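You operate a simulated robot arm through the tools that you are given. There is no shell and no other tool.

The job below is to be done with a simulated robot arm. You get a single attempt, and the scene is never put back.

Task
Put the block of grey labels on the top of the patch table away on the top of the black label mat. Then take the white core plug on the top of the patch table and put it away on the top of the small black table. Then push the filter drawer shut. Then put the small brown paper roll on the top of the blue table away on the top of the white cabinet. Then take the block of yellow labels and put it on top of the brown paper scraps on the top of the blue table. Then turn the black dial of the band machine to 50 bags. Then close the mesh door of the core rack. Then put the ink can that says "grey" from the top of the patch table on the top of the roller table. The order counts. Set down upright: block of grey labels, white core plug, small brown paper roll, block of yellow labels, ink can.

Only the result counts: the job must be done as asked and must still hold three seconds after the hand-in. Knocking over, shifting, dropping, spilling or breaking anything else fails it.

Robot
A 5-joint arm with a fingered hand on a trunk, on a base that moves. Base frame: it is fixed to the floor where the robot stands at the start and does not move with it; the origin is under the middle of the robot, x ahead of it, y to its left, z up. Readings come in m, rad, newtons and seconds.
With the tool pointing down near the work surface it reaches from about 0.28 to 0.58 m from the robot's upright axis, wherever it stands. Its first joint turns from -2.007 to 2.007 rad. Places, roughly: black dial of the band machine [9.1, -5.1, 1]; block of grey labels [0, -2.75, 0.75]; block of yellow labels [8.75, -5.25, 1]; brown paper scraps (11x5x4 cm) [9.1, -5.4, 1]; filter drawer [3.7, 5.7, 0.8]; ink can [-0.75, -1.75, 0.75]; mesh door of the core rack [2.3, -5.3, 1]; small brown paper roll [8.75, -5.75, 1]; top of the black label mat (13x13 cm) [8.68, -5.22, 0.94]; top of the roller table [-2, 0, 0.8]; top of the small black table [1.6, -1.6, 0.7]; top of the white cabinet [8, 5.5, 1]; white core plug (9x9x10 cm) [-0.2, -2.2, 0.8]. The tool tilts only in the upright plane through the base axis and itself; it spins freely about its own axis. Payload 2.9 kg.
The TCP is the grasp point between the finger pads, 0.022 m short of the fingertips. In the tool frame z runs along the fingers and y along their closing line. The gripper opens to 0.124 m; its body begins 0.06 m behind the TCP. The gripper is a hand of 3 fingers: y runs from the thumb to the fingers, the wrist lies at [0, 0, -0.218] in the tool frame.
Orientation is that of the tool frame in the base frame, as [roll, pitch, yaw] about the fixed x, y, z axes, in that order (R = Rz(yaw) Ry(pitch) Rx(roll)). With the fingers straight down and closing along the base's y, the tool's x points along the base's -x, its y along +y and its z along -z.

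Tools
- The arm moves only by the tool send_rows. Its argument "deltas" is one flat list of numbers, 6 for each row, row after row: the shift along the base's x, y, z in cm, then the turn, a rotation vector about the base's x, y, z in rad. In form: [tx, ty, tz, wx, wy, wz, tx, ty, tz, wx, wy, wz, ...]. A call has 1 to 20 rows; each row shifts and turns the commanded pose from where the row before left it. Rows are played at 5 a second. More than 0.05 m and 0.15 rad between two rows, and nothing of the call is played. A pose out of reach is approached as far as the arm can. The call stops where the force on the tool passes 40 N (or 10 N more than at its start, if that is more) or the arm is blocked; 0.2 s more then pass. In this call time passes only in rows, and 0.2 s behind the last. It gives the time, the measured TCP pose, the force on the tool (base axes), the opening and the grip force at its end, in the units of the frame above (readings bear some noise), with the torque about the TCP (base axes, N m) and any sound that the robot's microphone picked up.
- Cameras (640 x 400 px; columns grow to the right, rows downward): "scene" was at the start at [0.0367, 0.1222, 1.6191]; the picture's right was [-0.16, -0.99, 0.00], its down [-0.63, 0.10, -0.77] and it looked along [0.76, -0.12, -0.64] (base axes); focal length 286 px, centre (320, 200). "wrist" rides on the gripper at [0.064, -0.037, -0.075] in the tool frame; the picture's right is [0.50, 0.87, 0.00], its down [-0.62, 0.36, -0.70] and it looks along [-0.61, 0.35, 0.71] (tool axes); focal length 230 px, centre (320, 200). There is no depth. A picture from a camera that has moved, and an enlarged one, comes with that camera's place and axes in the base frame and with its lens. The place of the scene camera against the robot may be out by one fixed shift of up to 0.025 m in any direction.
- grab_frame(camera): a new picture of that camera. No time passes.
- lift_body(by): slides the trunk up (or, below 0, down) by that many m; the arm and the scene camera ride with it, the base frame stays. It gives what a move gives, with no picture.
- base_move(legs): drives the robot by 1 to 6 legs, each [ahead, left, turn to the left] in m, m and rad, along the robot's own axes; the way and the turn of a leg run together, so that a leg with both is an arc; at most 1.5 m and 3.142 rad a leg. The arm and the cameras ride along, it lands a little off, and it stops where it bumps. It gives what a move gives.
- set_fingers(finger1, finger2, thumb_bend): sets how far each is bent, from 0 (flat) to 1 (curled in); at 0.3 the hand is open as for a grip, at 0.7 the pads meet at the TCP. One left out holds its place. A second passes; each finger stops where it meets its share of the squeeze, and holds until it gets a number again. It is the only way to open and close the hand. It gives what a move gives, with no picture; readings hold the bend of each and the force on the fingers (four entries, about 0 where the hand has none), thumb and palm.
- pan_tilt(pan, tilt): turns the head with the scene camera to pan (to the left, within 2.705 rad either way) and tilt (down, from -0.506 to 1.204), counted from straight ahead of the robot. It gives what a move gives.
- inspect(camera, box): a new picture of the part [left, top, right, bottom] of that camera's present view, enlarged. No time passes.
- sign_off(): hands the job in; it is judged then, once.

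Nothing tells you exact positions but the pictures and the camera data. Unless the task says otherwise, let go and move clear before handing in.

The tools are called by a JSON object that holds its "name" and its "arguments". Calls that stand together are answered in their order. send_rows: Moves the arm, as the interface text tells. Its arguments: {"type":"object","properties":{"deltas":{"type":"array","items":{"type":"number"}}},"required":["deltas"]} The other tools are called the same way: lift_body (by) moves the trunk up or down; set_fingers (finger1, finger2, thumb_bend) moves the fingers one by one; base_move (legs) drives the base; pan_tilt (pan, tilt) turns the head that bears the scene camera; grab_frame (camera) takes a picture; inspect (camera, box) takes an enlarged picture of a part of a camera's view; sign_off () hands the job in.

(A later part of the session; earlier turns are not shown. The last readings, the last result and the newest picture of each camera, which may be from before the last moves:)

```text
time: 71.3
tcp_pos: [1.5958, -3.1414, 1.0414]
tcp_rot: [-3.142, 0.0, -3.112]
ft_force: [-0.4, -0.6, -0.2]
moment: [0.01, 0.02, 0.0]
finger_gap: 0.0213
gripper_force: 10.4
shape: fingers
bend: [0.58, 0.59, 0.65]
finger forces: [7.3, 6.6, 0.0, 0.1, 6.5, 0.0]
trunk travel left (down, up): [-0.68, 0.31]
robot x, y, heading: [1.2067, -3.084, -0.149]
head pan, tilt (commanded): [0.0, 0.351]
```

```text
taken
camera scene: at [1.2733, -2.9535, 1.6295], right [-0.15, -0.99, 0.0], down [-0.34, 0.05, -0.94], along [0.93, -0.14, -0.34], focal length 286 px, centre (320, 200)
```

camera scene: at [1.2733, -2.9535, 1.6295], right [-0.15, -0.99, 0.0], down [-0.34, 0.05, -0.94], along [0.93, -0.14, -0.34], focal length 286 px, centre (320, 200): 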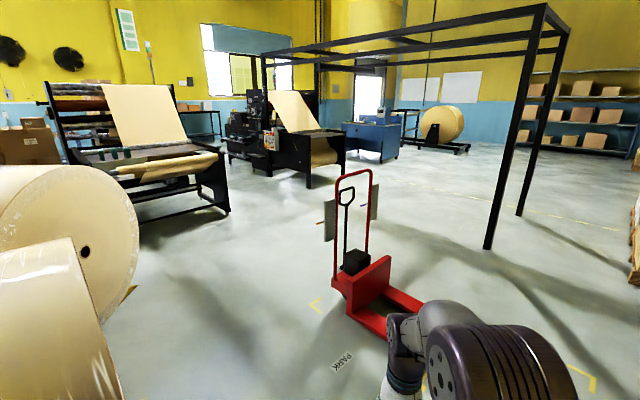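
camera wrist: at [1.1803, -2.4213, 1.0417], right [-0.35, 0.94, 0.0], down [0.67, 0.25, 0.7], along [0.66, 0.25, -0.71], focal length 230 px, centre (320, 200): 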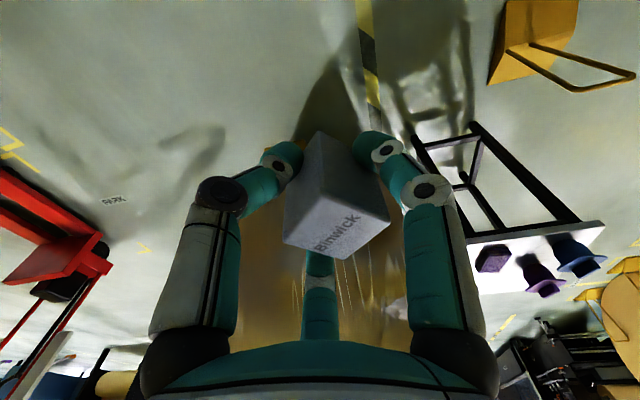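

The corridor between the roll and the truck is clear. I'll drive through it to about (3.8, -2.8) and turn toward the blue table.

{"name": "base_move", "arguments": {"legs": [[0, 0, 0.148], [1.4, 0.03, 0], [1.2, 0.25, 0], [0, 0, -0.544]]}}

{"name": "pan_tilt", "arguments": {"pan": 0, "tilt": 0.3}}

{"name": "grab_frame", "arguments": {"camera": "scene"}}

```text
time: 86.3
tcp_pos: [4.1498, -2.9979, 1.0416]
tcp_rot: [-3.141, -0.001, 2.776]
ft_force: [0.0, -0.1, -0.8]
moment: [-0.02, 0.01, 0.0]
finger_gap: 0.0209
gripper_force: 10.0
shape: fingers
bend: [0.58, 0.59, 0.65]
finger forces: [7.2, 6.6, 0.0, 0.0, 6.6, 0.0]
trunk travel left (down, up): [-0.68, 0.31]
robot x, y, heading: [3.8118, -2.7965, -0.539]
head pan, tilt (commanded): [0.0, 0.351]
```

```text
time: 86.9
tcp_pos: [4.1491, -2.9988, 1.0402]
tcp_rot: [3.142, 0.001, 2.773]
ft_force: [0.2, -0.3, -1.1]
moment: [0.04, 0.04, 0.0]
finger_gap: 0.0215
gripper_force: 10.4
shape: fingers
bend: [0.58, 0.59, 0.65]
finger forces: [7.2, 6.6, 0.0, 0.1, 6.5, 0.0]
trunk travel left (down, up): [-0.68, 0.31]
robot x, y, heading: [3.8131, -2.796, -0.538]
head pan, tilt (commanded): [0.0, 0.3]
```

```text
taken
camera scene: at [3.928, -2.6968, 1.6342], right [-0.52, -0.86, 0.0], down [-0.25, 0.15, -0.96], along [0.82, -0.49, -0.3], focal length 286 px, centre (320, 200)
```

scene: 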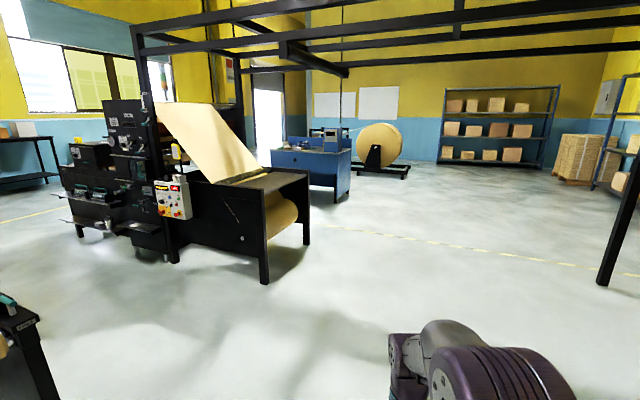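

The way to the blue table is clear. I'll drive to about (6.9, -5.1) and look at it.

{"name": "base_move", "arguments": {"legs": [[1.28, -0.13, 0], [1.28, -0.13, 0], [1.28, -0.13, 0.3]]}}

{"name": "pan_tilt", "arguments": {"pan": 0, "tilt": 0.4}}

{"name": "grab_frame", "arguments": {"camera": "scene"}}

```text
time: 105.4
tcp_pos: [7.3452, -5.0234, 1.041]
tcp_rot: [-3.14, -0.001, 3.08]
ft_force: [0.1, 0.2, -0.2]
moment: [0.0, -0.06, 0.0]
finger_gap: 0.0213
gripper_force: 10.2
shape: fingers
bend: [0.58, 0.59, 0.65]
finger forces: [7.2, 6.6, 0.0, 0.0, 6.4, 0.0]
trunk travel left (down, up): [-0.68, 0.31]
robot x, y, heading: [6.9586, -4.9309, -0.238]
head pan, tilt (commanded): [0.0, 0.3]
```

```text
time: 106.0
tcp_pos: [7.3438, -5.022, 1.0404]
tcp_rot: [-3.141, -0.001, 3.08]
ft_force: [0.3, 0.1, -0.5]
moment: [0.0, 0.02, 0.02]
finger_gap: 0.0217
gripper_force: 10.0
shape: fingers
bend: [0.58, 0.59, 0.65]
finger forces: [7.2, 6.6, 0.0, 0.0, 6.5, 0.1]
trunk travel left (down, up): [-0.68, 0.31]
robot x, y, heading: [6.9625, -4.9297, -0.239]
head pan, tilt (commanded): [0.0, 0.4]
```

```text
taken
camera scene: at [7.0397, -4.8054, 1.625], right [-0.23, -0.97, 0.0], down [-0.38, 0.09, -0.92], along [0.9, -0.21, -0.39], focal length 286 px, centre (320, 200)
```

scene: 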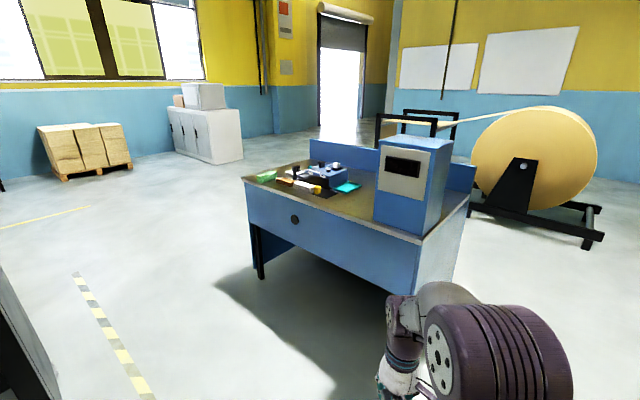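

{"name": "inspect", "arguments": {"camera": "scene", "box": [230, 110, 490, 280]}}

```text
2.35 times, centred on (360, 195) of scene
camera zoom: at [7.0397, -4.8054, 1.625], right [-0.23, -0.97, 0.0], down [-0.38, 0.09, -0.92], along [0.9, -0.21, -0.39], focal length 672 px, centre (226, 212)
```

zoom: 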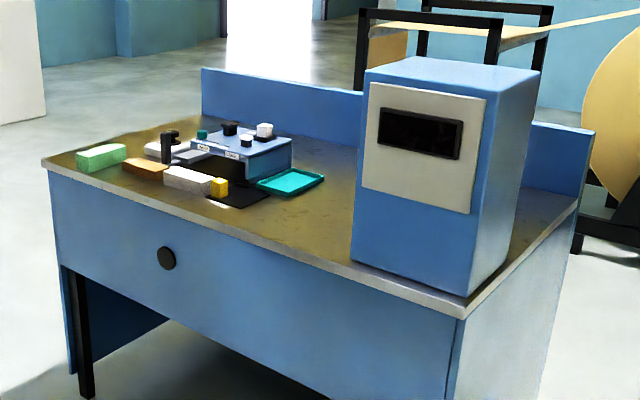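

The blue table stands ahead turned with its front to the upper left; the mat, yellow labels and band machine are near its left part. Let me check what is at my left before moving into the corridor in front of it.

{"name": "pan_tilt", "arguments": {"pan": 0.8, "tilt": 0.5}}

{"name": "grab_frame", "arguments": {"camera": "scene"}}

```text
time: 107.2
tcp_pos: [7.3443, -5.0232, 1.0414]
tcp_rot: [-3.141, -0.002, 3.08]
ft_force: [-0.1, -0.7, 0.5]
moment: [0.03, -0.02, 0.01]
finger_gap: 0.0211
gripper_force: 10.4
shape: fingers
bend: [0.58, 0.59, 0.65]
finger forces: [7.2, 6.6, 0.0, 0.0, 6.4, 0.0]
trunk travel left (down, up): [-0.68, 0.31]
robot x, y, heading: [6.96, -4.9318, -0.236]
head pan, tilt (commanded): [0.799, 0.499]
```

```text
taken
camera scene: at [7.0266, -4.7353, 1.6158], right [0.53, -0.85, 0.0], down [-0.4, -0.26, -0.88], along [0.74, 0.47, -0.48], focal length 286 px, centre (320, 200)
```

scene: 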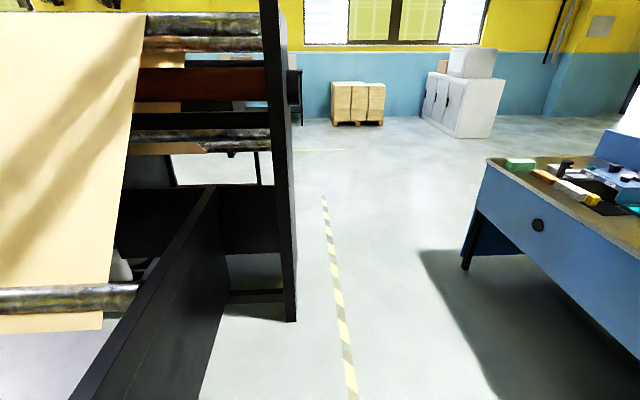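

The corridor is wide enough. I'll drive to about 0.6 m in front of the blue table and face it.

{"name": "base_move", "arguments": {"legs": [[1.183, 0.64, 0], [0, 0, -0.7]]}}

{"name": "pan_tilt", "arguments": {"pan": 0, "tilt": 0.8}}

{"name": "grab_frame", "arguments": {"camera": "scene"}}

```text
time: 115.8
tcp_pos: [8.5055, -4.9069, 1.0424]
tcp_rot: [3.141, -0.001, 2.377]
ft_force: [-0.9, -0.2, -0.1]
moment: [0.01, 0.03, -0.01]
finger_gap: 0.0209
gripper_force: 10.2
shape: fingers
bend: [0.58, 0.59, 0.65]
finger forces: [7.2, 6.5, 0.1, 0.0, 6.5, 0.0]
trunk travel left (down, up): [-0.68, 0.31]
robot x, y, heading: [8.2771, -4.5855, -0.945]
head pan, tilt (commanded): [0.799, 0.499]
```

```text
time: 117.0
tcp_pos: [8.5066, -4.9068, 1.0408]
tcp_rot: [3.141, 0.0, 2.376]
ft_force: [-0.6, 0.3, -0.6]
moment: [0.02, 0.02, -0.01]
finger_gap: 0.0207
gripper_force: 10.0
shape: fingers
bend: [0.58, 0.59, 0.65]
finger forces: [7.1, 6.6, 0.0, 0.1, 6.4, 0.0]
trunk travel left (down, up): [-0.68, 0.31]
robot x, y, heading: [8.2743, -4.5891, -0.941]
head pan, tilt (commanded): [0.0, 0.799]
```

```text
taken
camera scene: at [8.4162, -4.5288, 1.5899], right [-0.81, -0.59, 0.0], down [-0.42, 0.58, -0.7], along [0.41, -0.56, -0.72], focal length 286 px, centre (320, 200)
```

scene: 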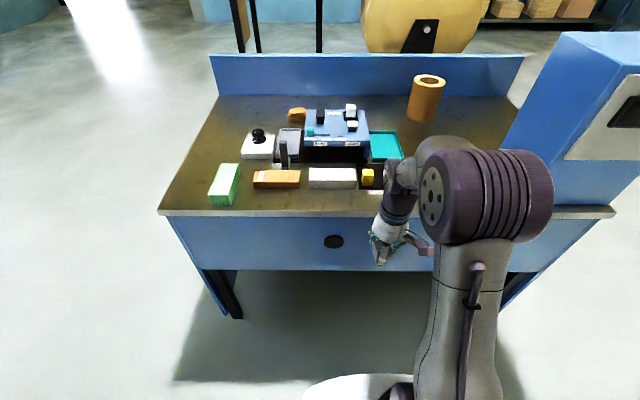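

{"name": "inspect", "arguments": {"camera": "scene", "box": [190, 60, 480, 240]}}

{"name": "inspect", "arguments": {"camera": "scene", "box": [230, 90, 410, 200]}}

```text
2.21 times, centred on (335, 150) of scene
camera zoom: at [8.4162, -4.5288, 1.5899], right [-0.81, -0.59, 0.0], down [-0.42, 0.58, -0.7], along [0.41, -0.56, -0.72], focal length 630 px, centre (287, 310)
```

zoom: 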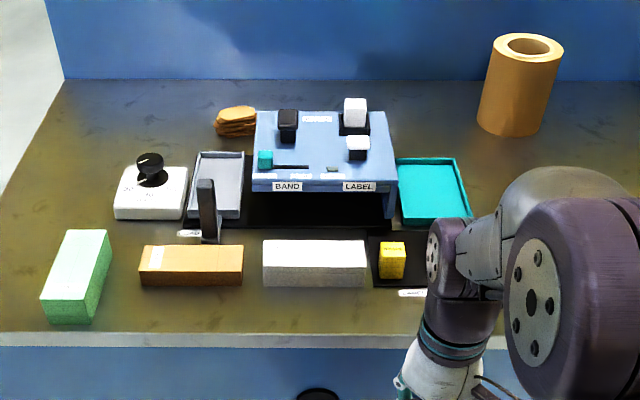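

```text
3.56 times, centred on (320, 145) of scene
camera zoom: at [8.4162, -4.5288, 1.5899], right [-0.81, -0.59, 0.0], down [-0.42, 0.58, -0.7], along [0.41, -0.56, -0.72], focal length 1016 px, centre (320, 396)
```

zoom: 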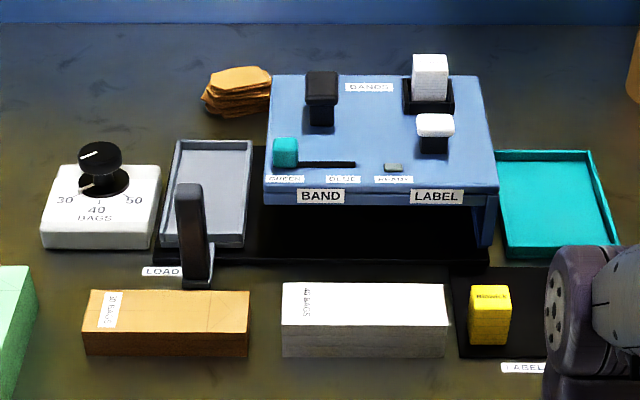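

The grey mat spot is at right of the white bag stack; the yellow block already stands on the mat's front-left part, and the scraps, dial box and small brown roll are farther back. I'll raise the trunk and drive forward 0.28 m.

{"name": "lift_body", "arguments": {"by": 0.14}}

{"name": "base_move", "arguments": {"legs": [[0.27, 0, 0]]}}

{"name": "grab_frame", "arguments": {"camera": "wrist"}}

{"name": "grab_frame", "arguments": {"camera": "scene"}}

```text
time: 118.6
tcp_pos: [8.5056, -4.9061, 1.181]
tcp_rot: [3.141, 0.001, 2.378]
ft_force: [-0.1, 0.0, -0.3]
moment: [-0.02, -0.02, 0.04]
finger_gap: 0.021
gripper_force: 10.5
shape: fingers
bend: [0.58, 0.59, 0.65]
finger forces: [7.1, 6.5, 0.0, 0.1, 6.4, 0.1]
trunk travel left (down, up): [-0.82, 0.17]
robot x, y, heading: [8.2726, -4.5902, -0.941]
head pan, tilt (commanded): [0.0, 0.799]
```

```text
time: 120.5
tcp_pos: [8.665, -5.1248, 1.1806]
tcp_rot: [3.14, 0.0, 2.377]
ft_force: [-0.2, 0.5, 0.2]
moment: [0.0, 0.0, -0.01]
finger_gap: 0.021
gripper_force: 9.5
shape: fingers
bend: [0.58, 0.59, 0.65]
finger forces: [7.3, 6.6, 0.0, 0.1, 6.4, 0.1]
trunk travel left (down, up): [-0.82, 0.17]
robot x, y, heading: [8.4361, -4.8099, -0.94]
head pan, tilt (commanded): [0.0, 0.799]
```

```text
taken
camera wrist: at [8.593, -5.1073, 1.2567], right [0.24, 0.97, 0.0], down [0.69, -0.17, 0.7], along [0.68, -0.17, -0.71], focal length 230 px, centre (320, 200)
```

wrist: 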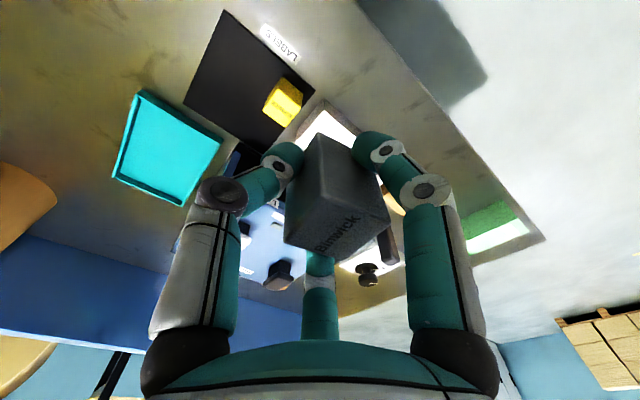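

```text
taken
camera scene: at [8.5756, -4.747, 1.7299], right [-0.81, -0.59, 0.0], down [-0.42, 0.58, -0.7], along [0.41, -0.56, -0.72], focal length 286 px, centre (320, 200)
```

scene: 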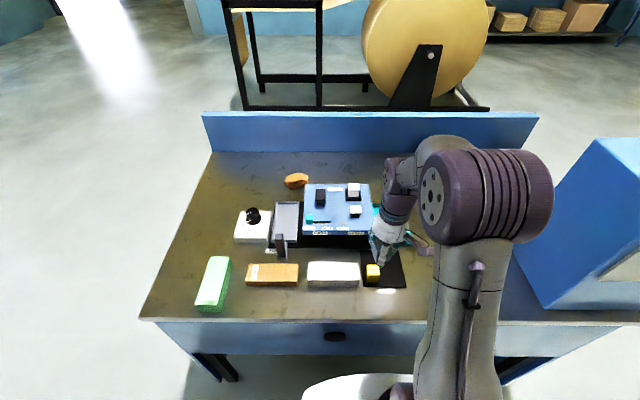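

{"name": "inspect", "arguments": {"camera": "wrist", "box": [160, 0, 352, 120]}}

{"name": "inspect", "arguments": {"camera": "scene", "box": [300, 220, 460, 320]}}

```text
3.33 times, centred on (256, 60) of wrist
camera zoom: at [8.593, -5.1073, 1.2567], right [0.24, 0.97, 0.0], down [0.69, -0.17, 0.7], along [0.68, -0.17, -0.71], focal length 767 px, centre (533, 667)
```

zoom: 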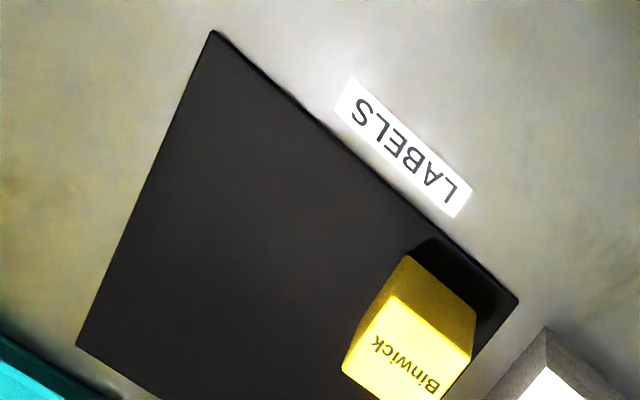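

```text
4.00 times, centred on (380, 270) of scene
camera zoom: at [8.5756, -4.747, 1.7299], right [-0.81, -0.59, 0.0], down [-0.42, 0.58, -0.7], along [0.41, -0.56, -0.72], focal length 1143 px, centre (80, -80)
```

zoom: 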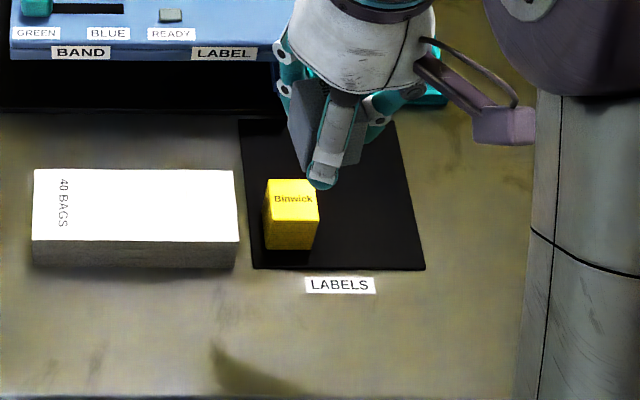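

The mat's centre is at about (8.685, -5.230), top near 0.936, and the yellow block stands in its front-left corner. I'll bring the grey block over the free right/back part of the mat and look.

{"name": "send_rows", "arguments": {"deltas": [0.16, -4.5, 0, 0, 0, 0, 0.16, -4.5, 0, 0, 0, 0, 0.16, -4.5, 0, 0, 0, 0, 0, 0, -4.5, 0, 0, 0, 0, 0, -4.5, 0, 0, 0, 0, 0, -4.5, 0, 0, 0, 0, 0, 0, 0, 0, 0]}}

{"name": "grab_frame", "arguments": {"camera": "wrist"}}

{"name": "inspect", "arguments": {"camera": "scene", "box": [300, 200, 460, 300]}}

```text
time: 122.1
tcp_pos: [8.6686, -5.2589, 1.0466]
tcp_rot: [3.14, 0.0, 2.378]
ft_force: [-0.2, -0.2, -0.6]
moment: [0.0, 0.02, 0.0]
finger_gap: 0.0203
gripper_force: 9.6
shape: fingers
bend: [0.58, 0.59, 0.65]
finger forces: [7.3, 6.8, 0.1, 0.0, 5.8, 0.0]
trunk travel left (down, up): [-0.82, 0.17]
robot x, y, heading: [8.4323, -4.8079, -0.945]
head pan, tilt (commanded): [0.0, 0.799]
```

```text
taken
camera wrist: at [8.5977, -5.2419, 1.1218], right [0.24, 0.97, 0.0], down [0.69, -0.17, 0.7], along [0.68, -0.17, -0.71], focal length 230 px, centre (320, 200)
```

wrist: 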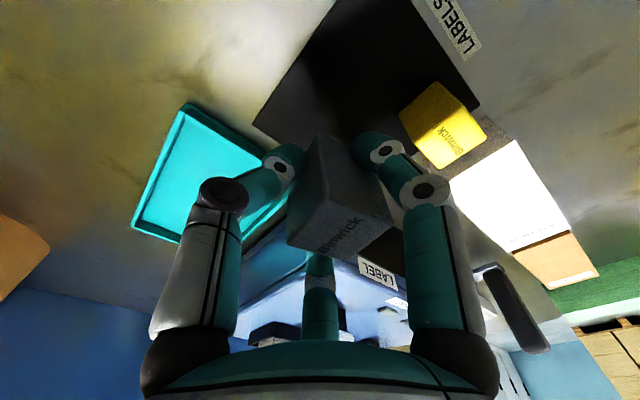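

```text
4.00 times, centred on (380, 250) of scene
camera zoom: at [8.5755, -4.7465, 1.7298], right [-0.81, -0.59, 0.0], down [-0.42, 0.58, -0.7], along [0.41, -0.56, -0.72], focal length 1143 px, centre (80, 0)
```

zoom: 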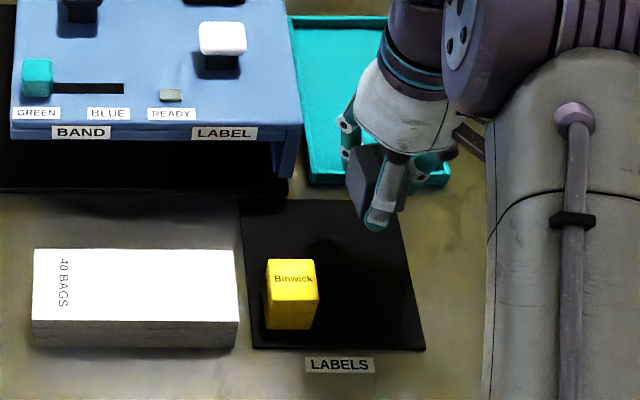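

The point below the hand lies on the mat's free part. I'll lower toward it, then creep down until it touches.

{"name": "send_rows", "arguments": {"deltas": [0, 0, -3, 0, 0, 0, 0, 0, -2.5, 0, 0, 0, 0, 0, -0.6, 0, 0, 0]}}

{"name": "grab_frame", "arguments": {"camera": "wrist"}}

{"name": "inspect", "arguments": {"camera": "scene", "box": [300, 200, 460, 300]}}

```text
time: 122.9
tcp_pos: [8.6705, -5.2598, 0.9841]
tcp_rot: [3.141, 0.0, 2.378]
ft_force: [1.0, -0.6, 0.0]
moment: [0.0, 0.0, 0.0]
finger_gap: 0.02
gripper_force: 10.0
shape: fingers
bend: [0.58, 0.59, 0.65]
finger forces: [7.2, 6.8, 0.0, 0.1, 5.7, 0.1]
trunk travel left (down, up): [-0.82, 0.17]
robot x, y, heading: [8.4319, -4.8056, -0.941]
head pan, tilt (commanded): [0.0, 0.799]
```

```text
taken
camera wrist: at [8.5983, -5.2426, 1.0603], right [0.24, 0.97, 0.0], down [0.69, -0.17, 0.7], along [0.68, -0.17, -0.71], focal length 230 px, centre (320, 200)
```

wrist: 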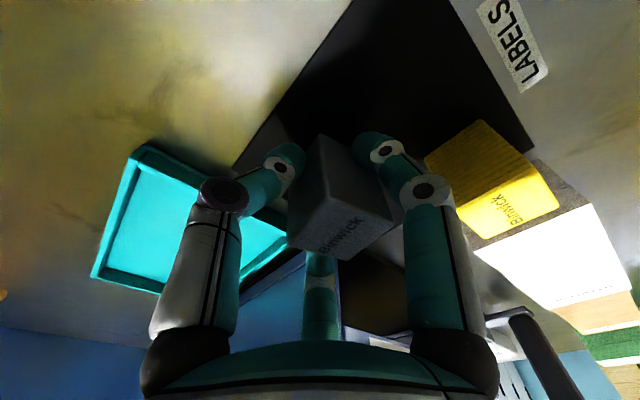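

```text
4.00 times, centred on (380, 250) of scene
camera zoom: at [8.5759, -4.7474, 1.7299], right [-0.81, -0.59, 0.0], down [-0.42, 0.58, -0.7], along [0.41, -0.56, -0.72], focal length 1143 px, centre (80, 0)
```

zoom: 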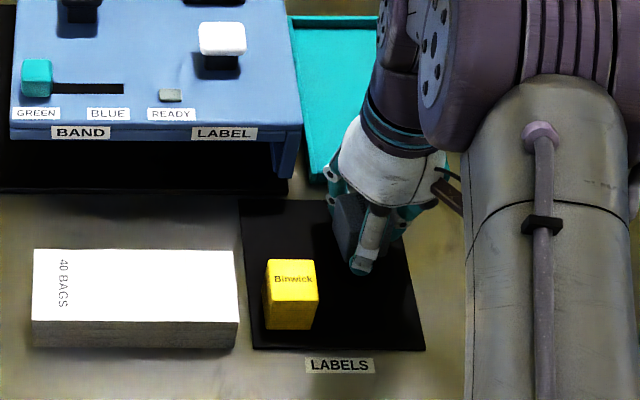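

{"name": "send_rows", "arguments": {"deltas": [0, 0, -0.5, 0, 0, 0, 0, 0, -0.4, 0, 0, 0]}}

{"name": "send_rows", "arguments": {"deltas": [0, 0, -0.3, 0, 0, 0]}}

{"name": "send_rows", "arguments": {"deltas": [0, 0, -0.2, 0, 0, 0]}}

```text
time: 123.5
tcp_pos: [8.6696, -5.2607, 0.9752]
tcp_rot: [-3.14, 0.0, 2.376]
ft_force: [-0.3, -0.4, -0.6]
moment: [0.01, 0.02, 0.03]
finger_gap: 0.02
gripper_force: 10.0
shape: fingers
bend: [0.58, 0.59, 0.65]
finger forces: [7.3, 6.8, 0.1, 0.1, 5.7, 0.0]
trunk travel left (down, up): [-0.82, 0.17]
robot x, y, heading: [8.434, -4.808, -0.935]
head pan, tilt (commanded): [0.0, 0.799]
```

```text
time: 123.9
tcp_pos: [8.6708, -5.2598, 0.9736]
tcp_rot: [-3.141, 0.0, 2.377]
ft_force: [-0.1, -0.6, 0.6]
moment: [-0.01, -0.01, 0.03]
finger_gap: 0.0201
gripper_force: 9.7
shape: fingers
bend: [0.58, 0.59, 0.65]
finger forces: [7.2, 6.7, 0.0, 0.1, 5.5, 0.0]
trunk travel left (down, up): [-0.82, 0.17]
robot x, y, heading: [8.4362, -4.809, -0.941]
head pan, tilt (commanded): [0.0, 0.799]
```

```text
time: 124.3
tcp_pos: [8.6703, -5.2595, 0.9716]
tcp_rot: [-3.141, 0.002, 2.378]
ft_force: [0.2, 0.0, 6.3]
moment: [0.14, 0.02, 0.0]
finger_gap: 0.0197
gripper_force: 13.3
shape: fingers
bend: [0.58, 0.59, 0.65]
finger forces: [13.2, 7.7, 0.1, 0.0, 5.9, 0.0]
trunk travel left (down, up): [-0.82, 0.17]
robot x, y, heading: [8.431, -4.8062, -0.938]
head pan, tilt (commanded): [0.0, 0.799]
```

{"name": "grab_frame", "arguments": {"camera": "wrist"}}

{"name": "inspect", "arguments": {"camera": "scene", "box": [340, 220, 436, 280]}}

```text
taken
camera wrist: at [8.598, -5.2421, 1.0472], right [0.24, 0.97, 0.0], down [0.69, -0.17, 0.7], along [0.68, -0.17, -0.71], focal length 230 px, centre (320, 200)
```

wrist: 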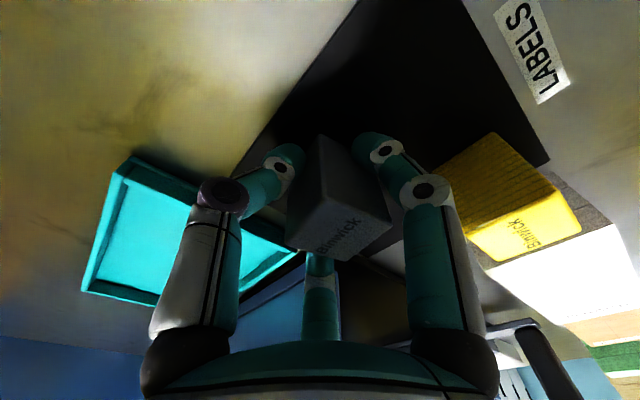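

```text
6.67 times, centred on (388, 250) of scene
camera zoom: at [8.5753, -4.7463, 1.73], right [-0.81, -0.59, 0.0], down [-0.42, 0.58, -0.7], along [0.41, -0.56, -0.72], focal length 1904 px, centre (-133, -133)
```

zoom: 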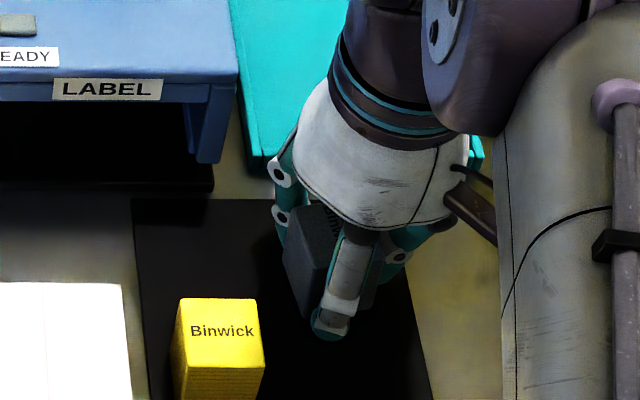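

The block touches the mat with about 6 N. I'll open the fingers slightly to let it settle.

{"name": "set_fingers", "arguments": {"finger1": 0.53, "finger2": 0.53, "thumb_bend": 0.57}}

{"name": "grab_frame", "arguments": {"camera": "wrist"}}

```text
time: 125.3
tcp_pos: [8.6698, -5.2593, 0.9714]
tcp_rot: [3.14, 0.003, 2.378]
ft_force: [-0.3, -4.0, 11.6]
moment: [-0.02, -0.13, -0.07]
finger_gap: 0.0325
gripper_force: 5.6
shape: fingers
bend: [0.56, 0.55, 0.56]
finger forces: [4.9, 5.9, 0.0, 0.1, 0.8, 0.0]
trunk travel left (down, up): [-0.82, 0.17]
robot x, y, heading: [8.4359, -4.8047, -0.936]
head pan, tilt (commanded): [0.0, 0.799]
```

```text
taken
camera wrist: at [8.5977, -5.2422, 1.0471], right [0.24, 0.97, 0.0], down [0.69, -0.17, 0.7], along [0.68, -0.17, -0.71], focal length 230 px, centre (320, 200)
```

wrist: 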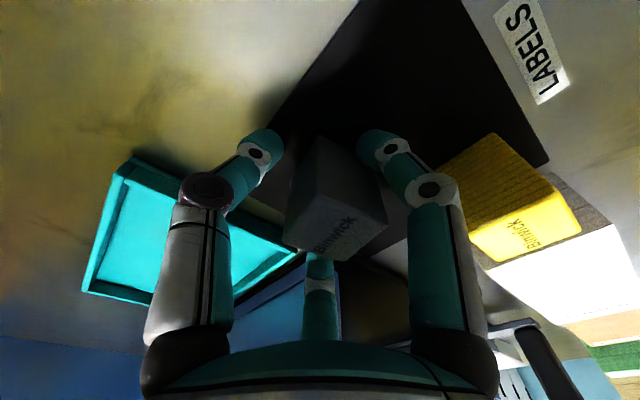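

Opening made the fingertips press on the mat, so I'll raise a few millimetres and open a bit more.

{"name": "send_rows", "arguments": {"deltas": [0, 0, 0.4, 0, 0, 0]}}

{"name": "set_fingers", "arguments": {"finger1": 0.5, "finger2": 0.5, "thumb_bend": 0.5}}

{"name": "grab_frame", "arguments": {"camera": "wrist"}}

```text
time: 125.7
tcp_pos: [8.6714, -5.2599, 0.974]
tcp_rot: [3.141, -0.001, 2.378]
ft_force: [-0.5, -0.3, -0.1]
moment: [0.02, -0.04, 0.02]
finger_gap: 0.0367
gripper_force: 0.1
shape: fingers
bend: [0.53, 0.53, 0.56]
finger forces: [0.0, 0.0, 0.0, 0.0, 0.0, 0.0]
trunk travel left (down, up): [-0.82, 0.17]
robot x, y, heading: [8.4345, -4.8068, -0.937]
head pan, tilt (commanded): [0.0, 0.799]
```

```text
time: 126.7
tcp_pos: [8.6718, -5.2592, 0.9748]
tcp_rot: [3.141, 0.001, 2.378]
ft_force: [-0.4, -0.6, 0.4]
moment: [-0.01, -0.01, 0.01]
finger_gap: 0.0493
gripper_force: 0.0
shape: fingers
bend: [0.5, 0.5, 0.5]
finger forces: [0.1, 0.0, 0.0, 0.0, 0.1, 0.0]
trunk travel left (down, up): [-0.82, 0.17]
robot x, y, heading: [8.4355, -4.8078, -0.94]
head pan, tilt (commanded): [0.0, 0.799]
```

```text
taken
camera wrist: at [8.5983, -5.2426, 1.0507], right [0.24, 0.97, 0.0], down [0.69, -0.17, 0.7], along [0.68, -0.17, -0.71], focal length 230 px, centre (320, 200)
```

wrist: 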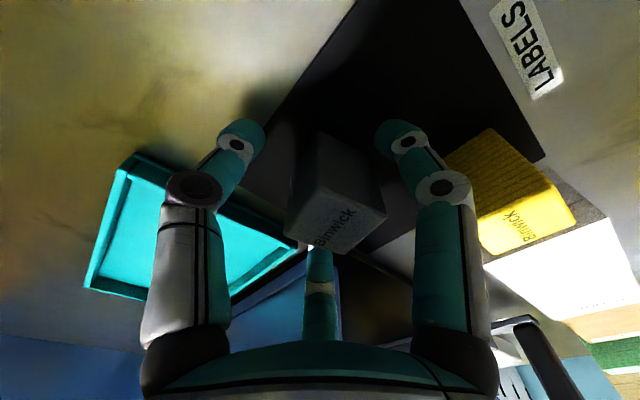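

The block stands free between the fingers. I'll rise straight up and check it.

{"name": "send_rows", "arguments": {"deltas": [0, 0, 1.5, 0, 0, 0, 0, 0, 3, 0, 0, 0, 0, 0, 4, 0, 0, 0, 0, 0, 4, 0, 0, 0, 0, 0, 4, 0, 0, 0]}}

{"name": "grab_frame", "arguments": {"camera": "wrist"}}

{"name": "inspect", "arguments": {"camera": "scene", "box": [300, 180, 460, 300]}}

```text
time: 127.9
tcp_pos: [8.67, -5.259, 1.1405]
tcp_rot: [-3.141, 0.001, 2.378]
ft_force: [0.7, 0.3, 0.6]
moment: [0.01, 0.0, -0.02]
finger_gap: 0.049
gripper_force: 0.0
shape: fingers
bend: [0.5, 0.5, 0.5]
finger forces: [0.0, 0.0, 0.0, 0.0, 0.1, 0.0]
trunk travel left (down, up): [-0.82, 0.17]
robot x, y, heading: [8.4357, -4.8089, -0.938]
head pan, tilt (commanded): [0.0, 0.799]
```

```text
taken
camera wrist: at [8.5971, -5.2421, 1.2161], right [0.24, 0.97, 0.0], down [0.69, -0.17, 0.7], along [0.68, -0.17, -0.71], focal length 230 px, centre (320, 200)
```

wrist: 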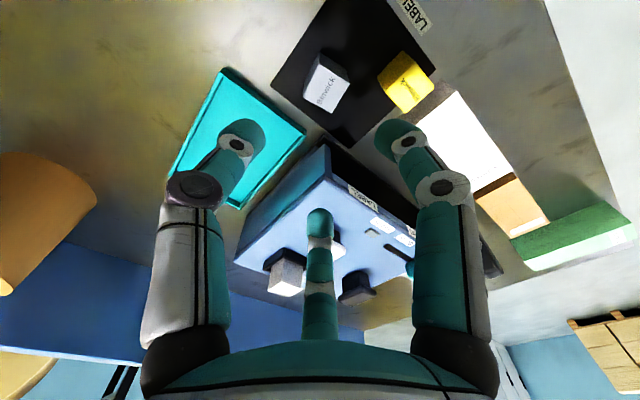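

```text
3.33 times, centred on (380, 240) of scene
camera zoom: at [8.5753, -4.7464, 1.7298], right [-0.81, -0.59, 0.0], down [-0.42, 0.58, -0.7], along [0.41, -0.56, -0.72], focal length 952 px, centre (120, 67)
```

zoom: 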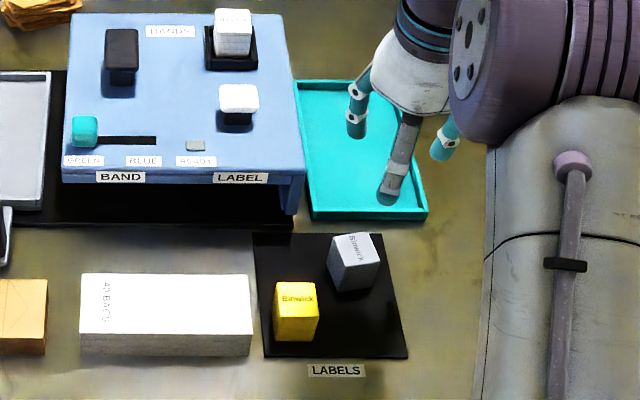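

The grey block stands upright on the mat next to the yellow one. Now I draw the arm in, back out of the corridor and head back toward the patch table.

{"name": "send_rows", "arguments": {"deltas": [-1.85, 3.55, 0, 0, 0, 0, -1.85, 3.55, 0, 0, 0, 0, -1.85, 3.55, 0, 0, 0, 0]}}

{"name": "base_move", "arguments": {"legs": [[-0.27, 0, 0], [-0.5, -1.26, 0], [0, 0, -2.77]]}}

{"name": "pan_tilt", "arguments": {"pan": 0, "tilt": 0.35}}

{"name": "grab_frame", "arguments": {"camera": "scene"}}

```text
time: 128.7
tcp_pos: [8.6131, -5.1516, 1.1405]
tcp_rot: [3.141, 0.001, 2.377]
ft_force: [-0.6, 0.8, 0.1]
moment: [0.01, 0.02, -0.02]
finger_gap: 0.0494
gripper_force: 0.1
shape: fingers
bend: [0.5, 0.5, 0.5]
finger forces: [0.0, 0.1, 0.1, 0.0, 0.1, 0.0]
trunk travel left (down, up): [-0.82, 0.17]
robot x, y, heading: [8.4373, -4.8069, -0.937]
head pan, tilt (commanded): [0.0, 0.799]
```

```text
time: 143.5
tcp_pos: [6.676, -4.6692, 1.1409]
tcp_rot: [-3.141, 0.002, -0.388]
ft_force: [-0.6, -0.4, 0.8]
moment: [-0.01, 0.03, 0.02]
finger_gap: 0.0492
gripper_force: 0.2
shape: fingers
bend: [0.5, 0.5, 0.5]
finger forces: [0.1, 0.1, 0.0, 0.1, 0.1, 0.0]
trunk travel left (down, up): [-0.82, 0.17]
robot x, y, heading: [6.9735, -4.9227, 2.584]
head pan, tilt (commanded): [0.0, 0.799]
```

```text
time: 144.4
tcp_pos: [6.6774, -4.6697, 1.1408]
tcp_rot: [-3.141, 0.001, -0.385]
ft_force: [-0.1, -0.3, 0.5]
moment: [0.01, -0.04, -0.04]
finger_gap: 0.0493
gripper_force: 0.0
shape: fingers
bend: [0.5, 0.5, 0.5]
finger forces: [0.1, 0.0, 0.1, 0.1, 0.0, 0.0]
trunk travel left (down, up): [-0.82, 0.17]
robot x, y, heading: [6.9728, -4.9236, 2.582]
head pan, tilt (commanded): [0.0, 0.351]
```

```text
taken
camera scene: at [6.8787, -5.0395, 1.7694], right [0.53, 0.85, 0.0], down [0.29, -0.18, -0.94], along [-0.79, 0.5, -0.34], focal length 286 px, centre (320, 200)
```

scene: 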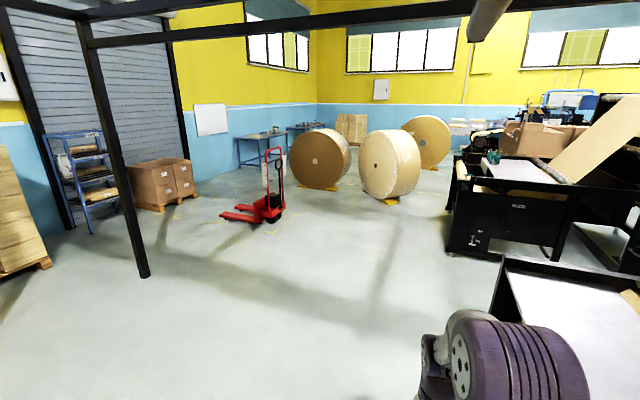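

The way back is clear. I'll retrace the route past the truck and the roll.

{"name": "base_move", "arguments": {"legs": [[1.27, -0.04, 0], [1.27, -0.04, 0], [1.27, -0.04, 0], [0, 0, 0.763]]}}

{"name": "grab_frame", "arguments": {"camera": "scene"}}

```text
time: 164.7
tcp_pos: [3.4455, -2.794, 1.1412]
tcp_rot: [-3.141, -0.001, 0.368]
ft_force: [0.5, 0.2, 0.5]
moment: [0.03, 0.04, -0.03]
finger_gap: 0.049
gripper_force: 0.0
shape: fingers
bend: [0.5, 0.5, 0.5]
finger forces: [0.0, 0.0, 0.0, 0.0, 0.0, 0.0]
trunk travel left (down, up): [-0.82, 0.17]
robot x, y, heading: [3.8338, -2.7816, -2.944]
head pan, tilt (commanded): [0.0, 0.351]
```

```text
taken
camera scene: at [3.8431, -2.937, 1.7695], right [-0.19, 0.98, 0.0], down [0.34, 0.07, -0.94], along [-0.92, -0.18, -0.34], focal length 286 px, centre (320, 200)
```

scene: 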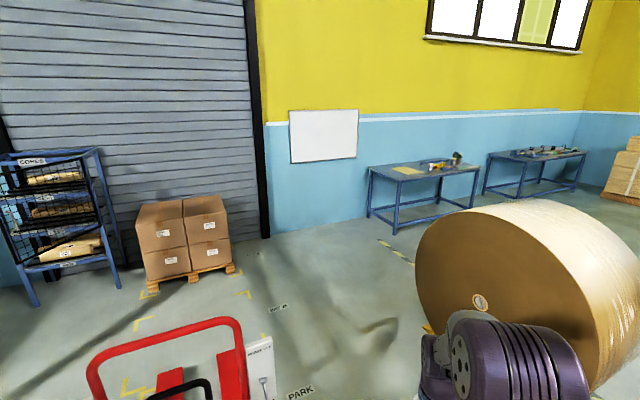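

The truck handle is close on my left, so I'll pass with a small shift to the right and then go on to (1.2, -3.08).

{"name": "base_move", "arguments": {"legs": [[0.55, -0.1, 0], [0.7, 0.12, 0], [1.38, -0.25, 0]]}}

{"name": "pan_tilt", "arguments": {"pan": -0.3, "tilt": 0.5}}

{"name": "grab_frame", "arguments": {"camera": "scene"}}

```text
time: 177.9
tcp_pos: [0.8324, -3.0644, 1.1404]
tcp_rot: [-3.141, 0.001, 0.371]
ft_force: [0.7, 0.2, -0.3]
moment: [0.01, -0.03, 0.01]
finger_gap: 0.0488
gripper_force: 0.0
shape: fingers
bend: [0.5, 0.5, 0.5]
finger forces: [0.1, 0.1, 0.0, 0.0, 0.0, 0.0]
trunk travel left (down, up): [-0.82, 0.17]
robot x, y, heading: [1.2172, -3.0479, -2.943]
head pan, tilt (commanded): [0.0, 0.351]
```

```text
time: 178.7
tcp_pos: [0.8316, -3.064, 1.1406]
tcp_rot: [-3.141, 0.001, 0.369]
ft_force: [0.4, 0.0, -0.5]
moment: [0.05, -0.03, -0.03]
finger_gap: 0.0494
gripper_force: 0.0
shape: fingers
bend: [0.5, 0.5, 0.5]
finger forces: [0.0, 0.0, 0.1, 0.0, 0.0, 0.1]
trunk travel left (down, up): [-0.82, 0.17]
robot x, y, heading: [1.2229, -3.0538, -2.947]
head pan, tilt (commanded): [-0.3, 0.499]
```

```text
taken
camera scene: at [1.231, -3.1778, 1.7558], right [0.1, 0.99, 0.0], down [0.48, -0.05, -0.88], along [-0.87, 0.09, -0.48], focal length 286 px, centre (320, 200)
```

scene: 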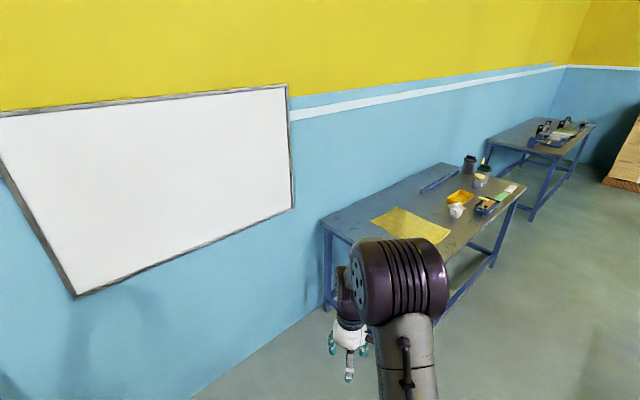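

I'm back near the patch table. I'll drive to a spot about 0.6 m in front of the white plug and face the table.

{"name": "base_move", "arguments": {"legs": [[0.26, -0.71, 0], [0.26, -0.71, 0], [0, 0, 0.42]]}}

{"name": "pan_tilt", "arguments": {"pan": 0, "tilt": 0.9}}

{"name": "grab_frame", "arguments": {"camera": "scene"}}

```text
time: 187.8
tcp_pos: [0.0892, -1.9238, 1.1412]
tcp_rot: [3.141, -0.002, 0.79]
ft_force: [0.6, 0.6, 0.3]
moment: [0.05, -0.01, 0.01]
finger_gap: 0.0491
gripper_force: 0.0
shape: fingers
bend: [0.5, 0.5, 0.5]
finger forces: [0.1, 0.0, 0.1, 0.0, 0.0, 0.2]
trunk travel left (down, up): [-0.82, 0.17]
robot x, y, heading: [0.4388, -1.7483, -2.528]
head pan, tilt (commanded): [-0.3, 0.499]
```

```text
time: 188.6
tcp_pos: [0.0883, -1.9256, 1.141]
tcp_rot: [3.142, 0.0, 0.792]
ft_force: [-0.4, -0.7, 0.3]
moment: [-0.01, 0.01, -0.01]
finger_gap: 0.0492
gripper_force: 0.1
shape: fingers
bend: [0.5, 0.5, 0.5]
finger forces: [0.0, 0.0, 0.1, 0.0, 0.1, 0.0]
trunk travel left (down, up): [-0.82, 0.17]
robot x, y, heading: [0.4388, -1.7522, -2.53]
head pan, tilt (commanded): [0.0, 0.901]
```

```text
taken
camera scene: at [0.5211, -1.8874, 1.722], right [-0.58, 0.82, 0.0], down [0.64, 0.45, -0.62], along [-0.51, -0.36, -0.78], focal length 286 px, centre (320, 200)
```

scene: 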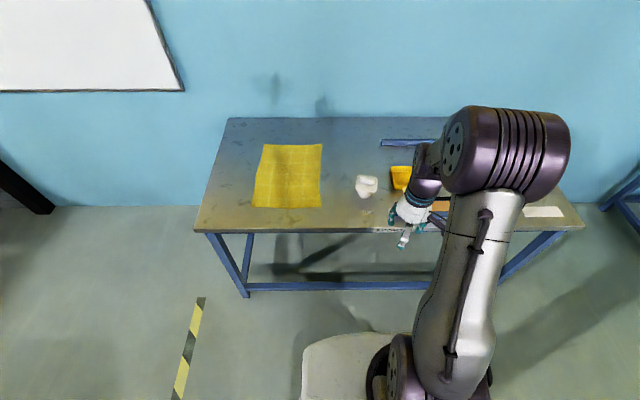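

{"name": "inspect", "arguments": {"camera": "scene", "box": [320, 140, 480, 240]}}

{"name": "grab_frame", "arguments": {"camera": "wrist"}}

```text
4.00 times, centred on (400, 190) of scene
camera zoom: at [0.5211, -1.8874, 1.722], right [-0.58, 0.82, 0.0], down [0.64, 0.45, -0.62], along [-0.51, -0.36, -0.78], focal length 1143 px, centre (0, 240)
```

zoom: 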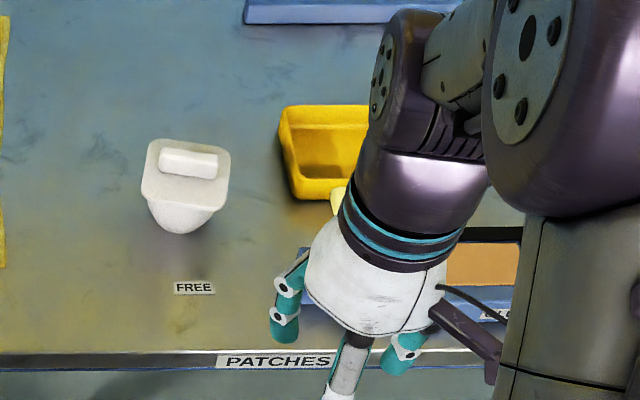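

```text
taken
camera wrist: at [0.1068, -1.8542, 1.2158], right [0.97, -0.25, 0.0], down [-0.18, -0.69, 0.7], along [-0.18, -0.68, -0.71], focal length 230 px, centre (320, 200)
```

wrist: 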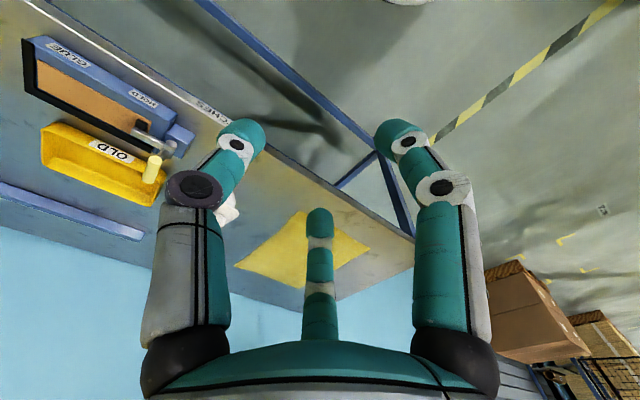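

The plug is about 0.77 m ahead and slightly right; it has a rounded square flange and a handle bar on top. I'll drive forward 0.28 m and bring the hand above it.

{"name": "base_move", "arguments": {"legs": [[0.28, 0, 0]]}}

{"name": "send_rows", "arguments": {"deltas": [-1.5, -2.0, 0, 0, 0, 0, -1.5, -2.0, 0, 0, 0, 0]}}

{"name": "grab_frame", "arguments": {"camera": "wrist"}}

{"name": "grab_frame", "arguments": {"camera": "scene"}}

```text
time: 190.6
tcp_pos: [-0.1409, -2.0879, 1.14]
tcp_rot: [3.14, 0.0, 0.792]
ft_force: [0.0, 0.3, 1.1]
moment: [-0.01, -0.01, 0.03]
finger_gap: 0.0492
gripper_force: 0.0
shape: fingers
bend: [0.5, 0.5, 0.5]
finger forces: [0.1, 0.0, 0.1, 0.0, 0.1, 0.1]
trunk travel left (down, up): [-0.82, 0.17]
robot x, y, heading: [0.2073, -1.9136, -2.525]
head pan, tilt (commanded): [0.0, 0.901]
```

```text
time: 191.2
tcp_pos: [-0.1716, -2.1283, 1.1402]
tcp_rot: [3.141, -0.003, 0.791]
ft_force: [0.2, -0.4, -0.1]
moment: [0.0, 0.01, 0.0]
finger_gap: 0.049
gripper_force: 0.1
shape: fingers
bend: [0.5, 0.5, 0.5]
finger forces: [0.1, 0.0, 0.0, 0.0, 0.0, 0.0]
trunk travel left (down, up): [-0.82, 0.17]
robot x, y, heading: [0.2098, -1.9115, -2.526]
head pan, tilt (commanded): [0.0, 0.901]
```

```text
taken
camera wrist: at [-0.1535, -2.0571, 1.2156], right [0.97, -0.25, 0.0], down [-0.18, -0.69, 0.7], along [-0.18, -0.68, -0.71], focal length 230 px, centre (320, 200)
```

wrist: 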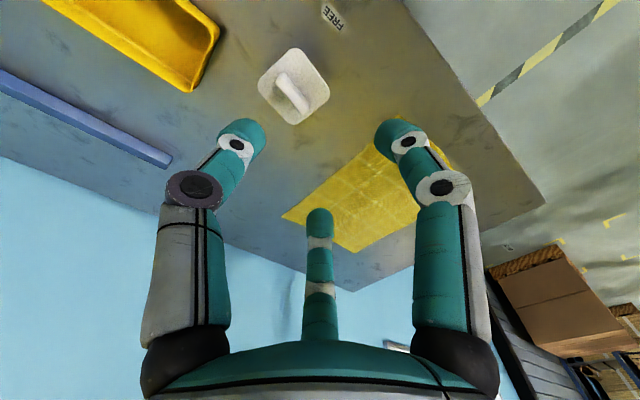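

```text
taken
camera scene: at [0.2908, -2.0506, 1.7219], right [-0.58, 0.82, 0.0], down [0.64, 0.45, -0.62], along [-0.51, -0.36, -0.78], focal length 286 px, centre (320, 200)
```

scene: 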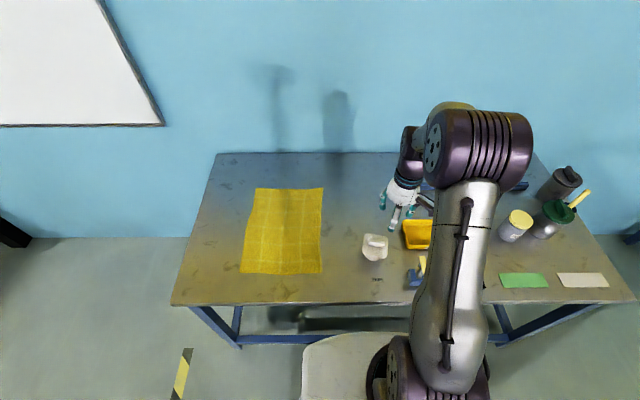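

{"name": "inspect", "arguments": {"camera": "wrist", "box": [230, 30, 358, 130]}}

```text
4.00 times, centred on (294, 80) of wrist
camera zoom: at [-0.1535, -2.0571, 1.2156], right [0.97, -0.25, 0.0], down [-0.18, -0.69, 0.7], along [-0.18, -0.68, -0.71], focal length 920 px, centre (424, 680)
```

zoom: 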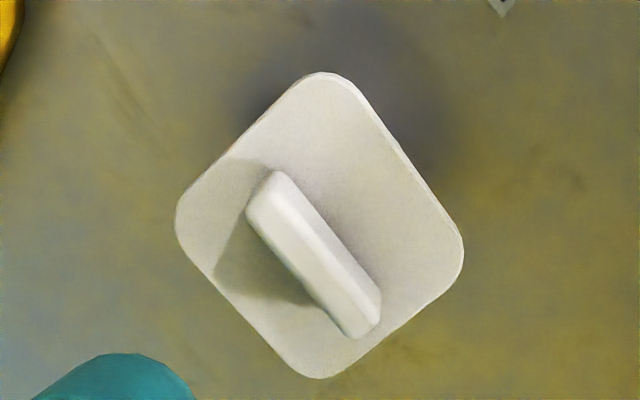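

The flange is about 9 cm square with the handle on it; its centre is near (-0.223, -2.167). I'll open the hand, move over it and turn so the thumb points away from the yellow tray.

{"name": "set_fingers", "arguments": {"finger1": 0.28, "finger2": 0.28, "thumb_bend": 0.28}}

{"name": "send_rows", "arguments": {"deltas": [-1.3, -1.0, 0, 0, 0, 0.149, -1.3, -1.0, 0, 0, 0, 0.149, -1.3, -1.0, 0, 0, 0, 0.149, -1.2, -0.84, 0, 0, 0, 0.149, 0, 0, 0, 0, 0, 0.149, 0, 0, 0, 0, 0, 0.149, 0, 0, 0, 0, 0, 0.149, 0, 0, 0, 0, 0, 0.149]}}

{"name": "grab_frame", "arguments": {"camera": "wrist"}}

```text
time: 192.2
tcp_pos: [-0.1711, -2.1258, 1.1402]
tcp_rot: [3.141, 0.0, 0.79]
ft_force: [-1.1, -0.2, 0.8]
moment: [-0.02, 0.02, -0.02]
finger_gap: 0.1071
gripper_force: 0.0
shape: fingers
bend: [0.28, 0.28, 0.28]
finger forces: [0.0, 0.0, 0.1, 0.1, 0.0, 0.0]
trunk travel left (down, up): [-0.82, 0.17]
robot x, y, heading: [0.2072, -1.9149, -2.52]
head pan, tilt (commanded): [0.0, 0.901]
```

```text
time: 194.0
tcp_pos: [-0.2174, -2.1738, 1.1415]
tcp_rot: [-3.141, -0.001, 1.981]
ft_force: [-0.5, -0.5, -0.2]
moment: [-0.02, 0.01, 0.01]
finger_gap: 0.1068
gripper_force: 0.1
shape: fingers
bend: [0.28, 0.28, 0.28]
finger forces: [0.1, 0.0, 0.0, 0.0, 0.0, 0.0]
out of reach, approached as far as the arm can: row 8
trunk travel left (down, up): [-0.82, 0.17]
robot x, y, heading: [0.2072, -1.9118, -2.522]
head pan, tilt (commanded): [0.0, 0.901]
```

```text
taken
camera wrist: at [-0.277, -2.1299, 1.2159], right [0.6, 0.8, 0.0], down [0.57, -0.42, 0.7], along [0.56, -0.42, -0.71], focal length 230 px, centre (320, 200)
```

wrist: 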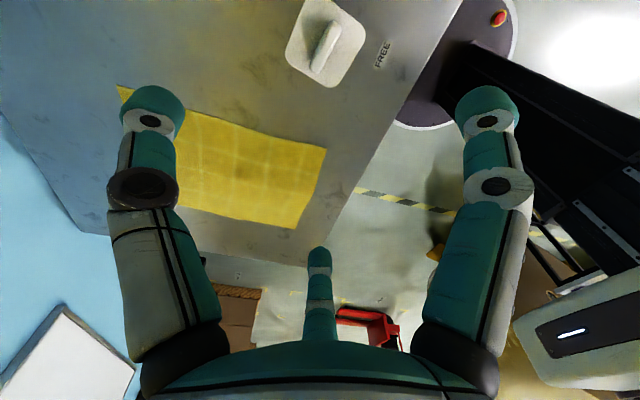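

The wrist reached its spin limit at this bearing, so I'll shift the base 8 cm to the right, open the fingers wider, and re-centre.

{"name": "base_move", "arguments": {"legs": [[0, -0.1, 0]]}}

{"name": "set_fingers", "arguments": {"finger1": 0.18, "finger2": 0.18, "thumb_bend": 0.18}}

{"name": "send_rows", "arguments": {"deltas": [2.5, -3.8, 0, 0, 0, 0, 2.5, -3.8, 0, 0, 0, 0, 0, 0, -3, 0, 0, 0, 0, 0, -3, 0, 0, 0]}}

{"name": "grab_frame", "arguments": {"camera": "wrist"}}

```text
time: 195.1
tcp_pos: [-0.2736, -2.0919, 1.1401]
tcp_rot: [3.141, 0.0, 1.98]
ft_force: [0.0, -0.4, -0.2]
moment: [-0.01, 0.01, 0.02]
finger_gap: 0.1068
gripper_force: 0.1
shape: fingers
bend: [0.28, 0.28, 0.28]
finger forces: [0.0, 0.1, 0.0, 0.1, 0.0, 0.1]
trunk travel left (down, up): [-0.82, 0.17]
robot x, y, heading: [0.1496, -1.8351, -2.524]
head pan, tilt (commanded): [0.0, 0.901]
```

```text
time: 196.1
tcp_pos: [-0.2749, -2.0937, 1.1405]
tcp_rot: [3.14, 0.001, 1.979]
ft_force: [-0.2, -0.2, -0.7]
moment: [0.01, 0.0, 0.02]
finger_gap: 0.1236
gripper_force: 0.1
shape: fingers
bend: [0.18, 0.18, 0.18]
finger forces: [0.0, 0.0, 0.1, 0.0, 0.1, 0.1]
trunk travel left (down, up): [-0.82, 0.17]
robot x, y, heading: [0.1547, -1.8313, -2.527]
head pan, tilt (commanded): [0.0, 0.901]
```

```text
time: 197.1
tcp_pos: [-0.2229, -2.1687, 1.08]
tcp_rot: [3.142, 0.0, 1.979]
ft_force: [0.8, -1.0, -0.4]
moment: [0.01, 0.02, -0.03]
finger_gap: 0.1239
gripper_force: 0.0
shape: fingers
bend: [0.18, 0.18, 0.18]
finger forces: [0.0, 0.0, 0.0, 0.0, 0.0, 0.0]
trunk travel left (down, up): [-0.82, 0.17]
robot x, y, heading: [0.1524, -1.8316, -2.529]
head pan, tilt (commanded): [0.0, 0.901]
```

```text
taken
camera wrist: at [-0.2842, -2.1249, 1.1546], right [0.6, 0.8, 0.0], down [0.57, -0.43, 0.7], along [0.56, -0.42, -0.71], focal length 230 px, centre (320, 200)
```

wrist: 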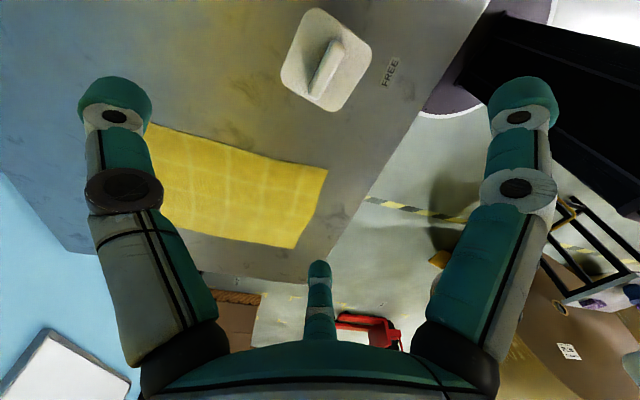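

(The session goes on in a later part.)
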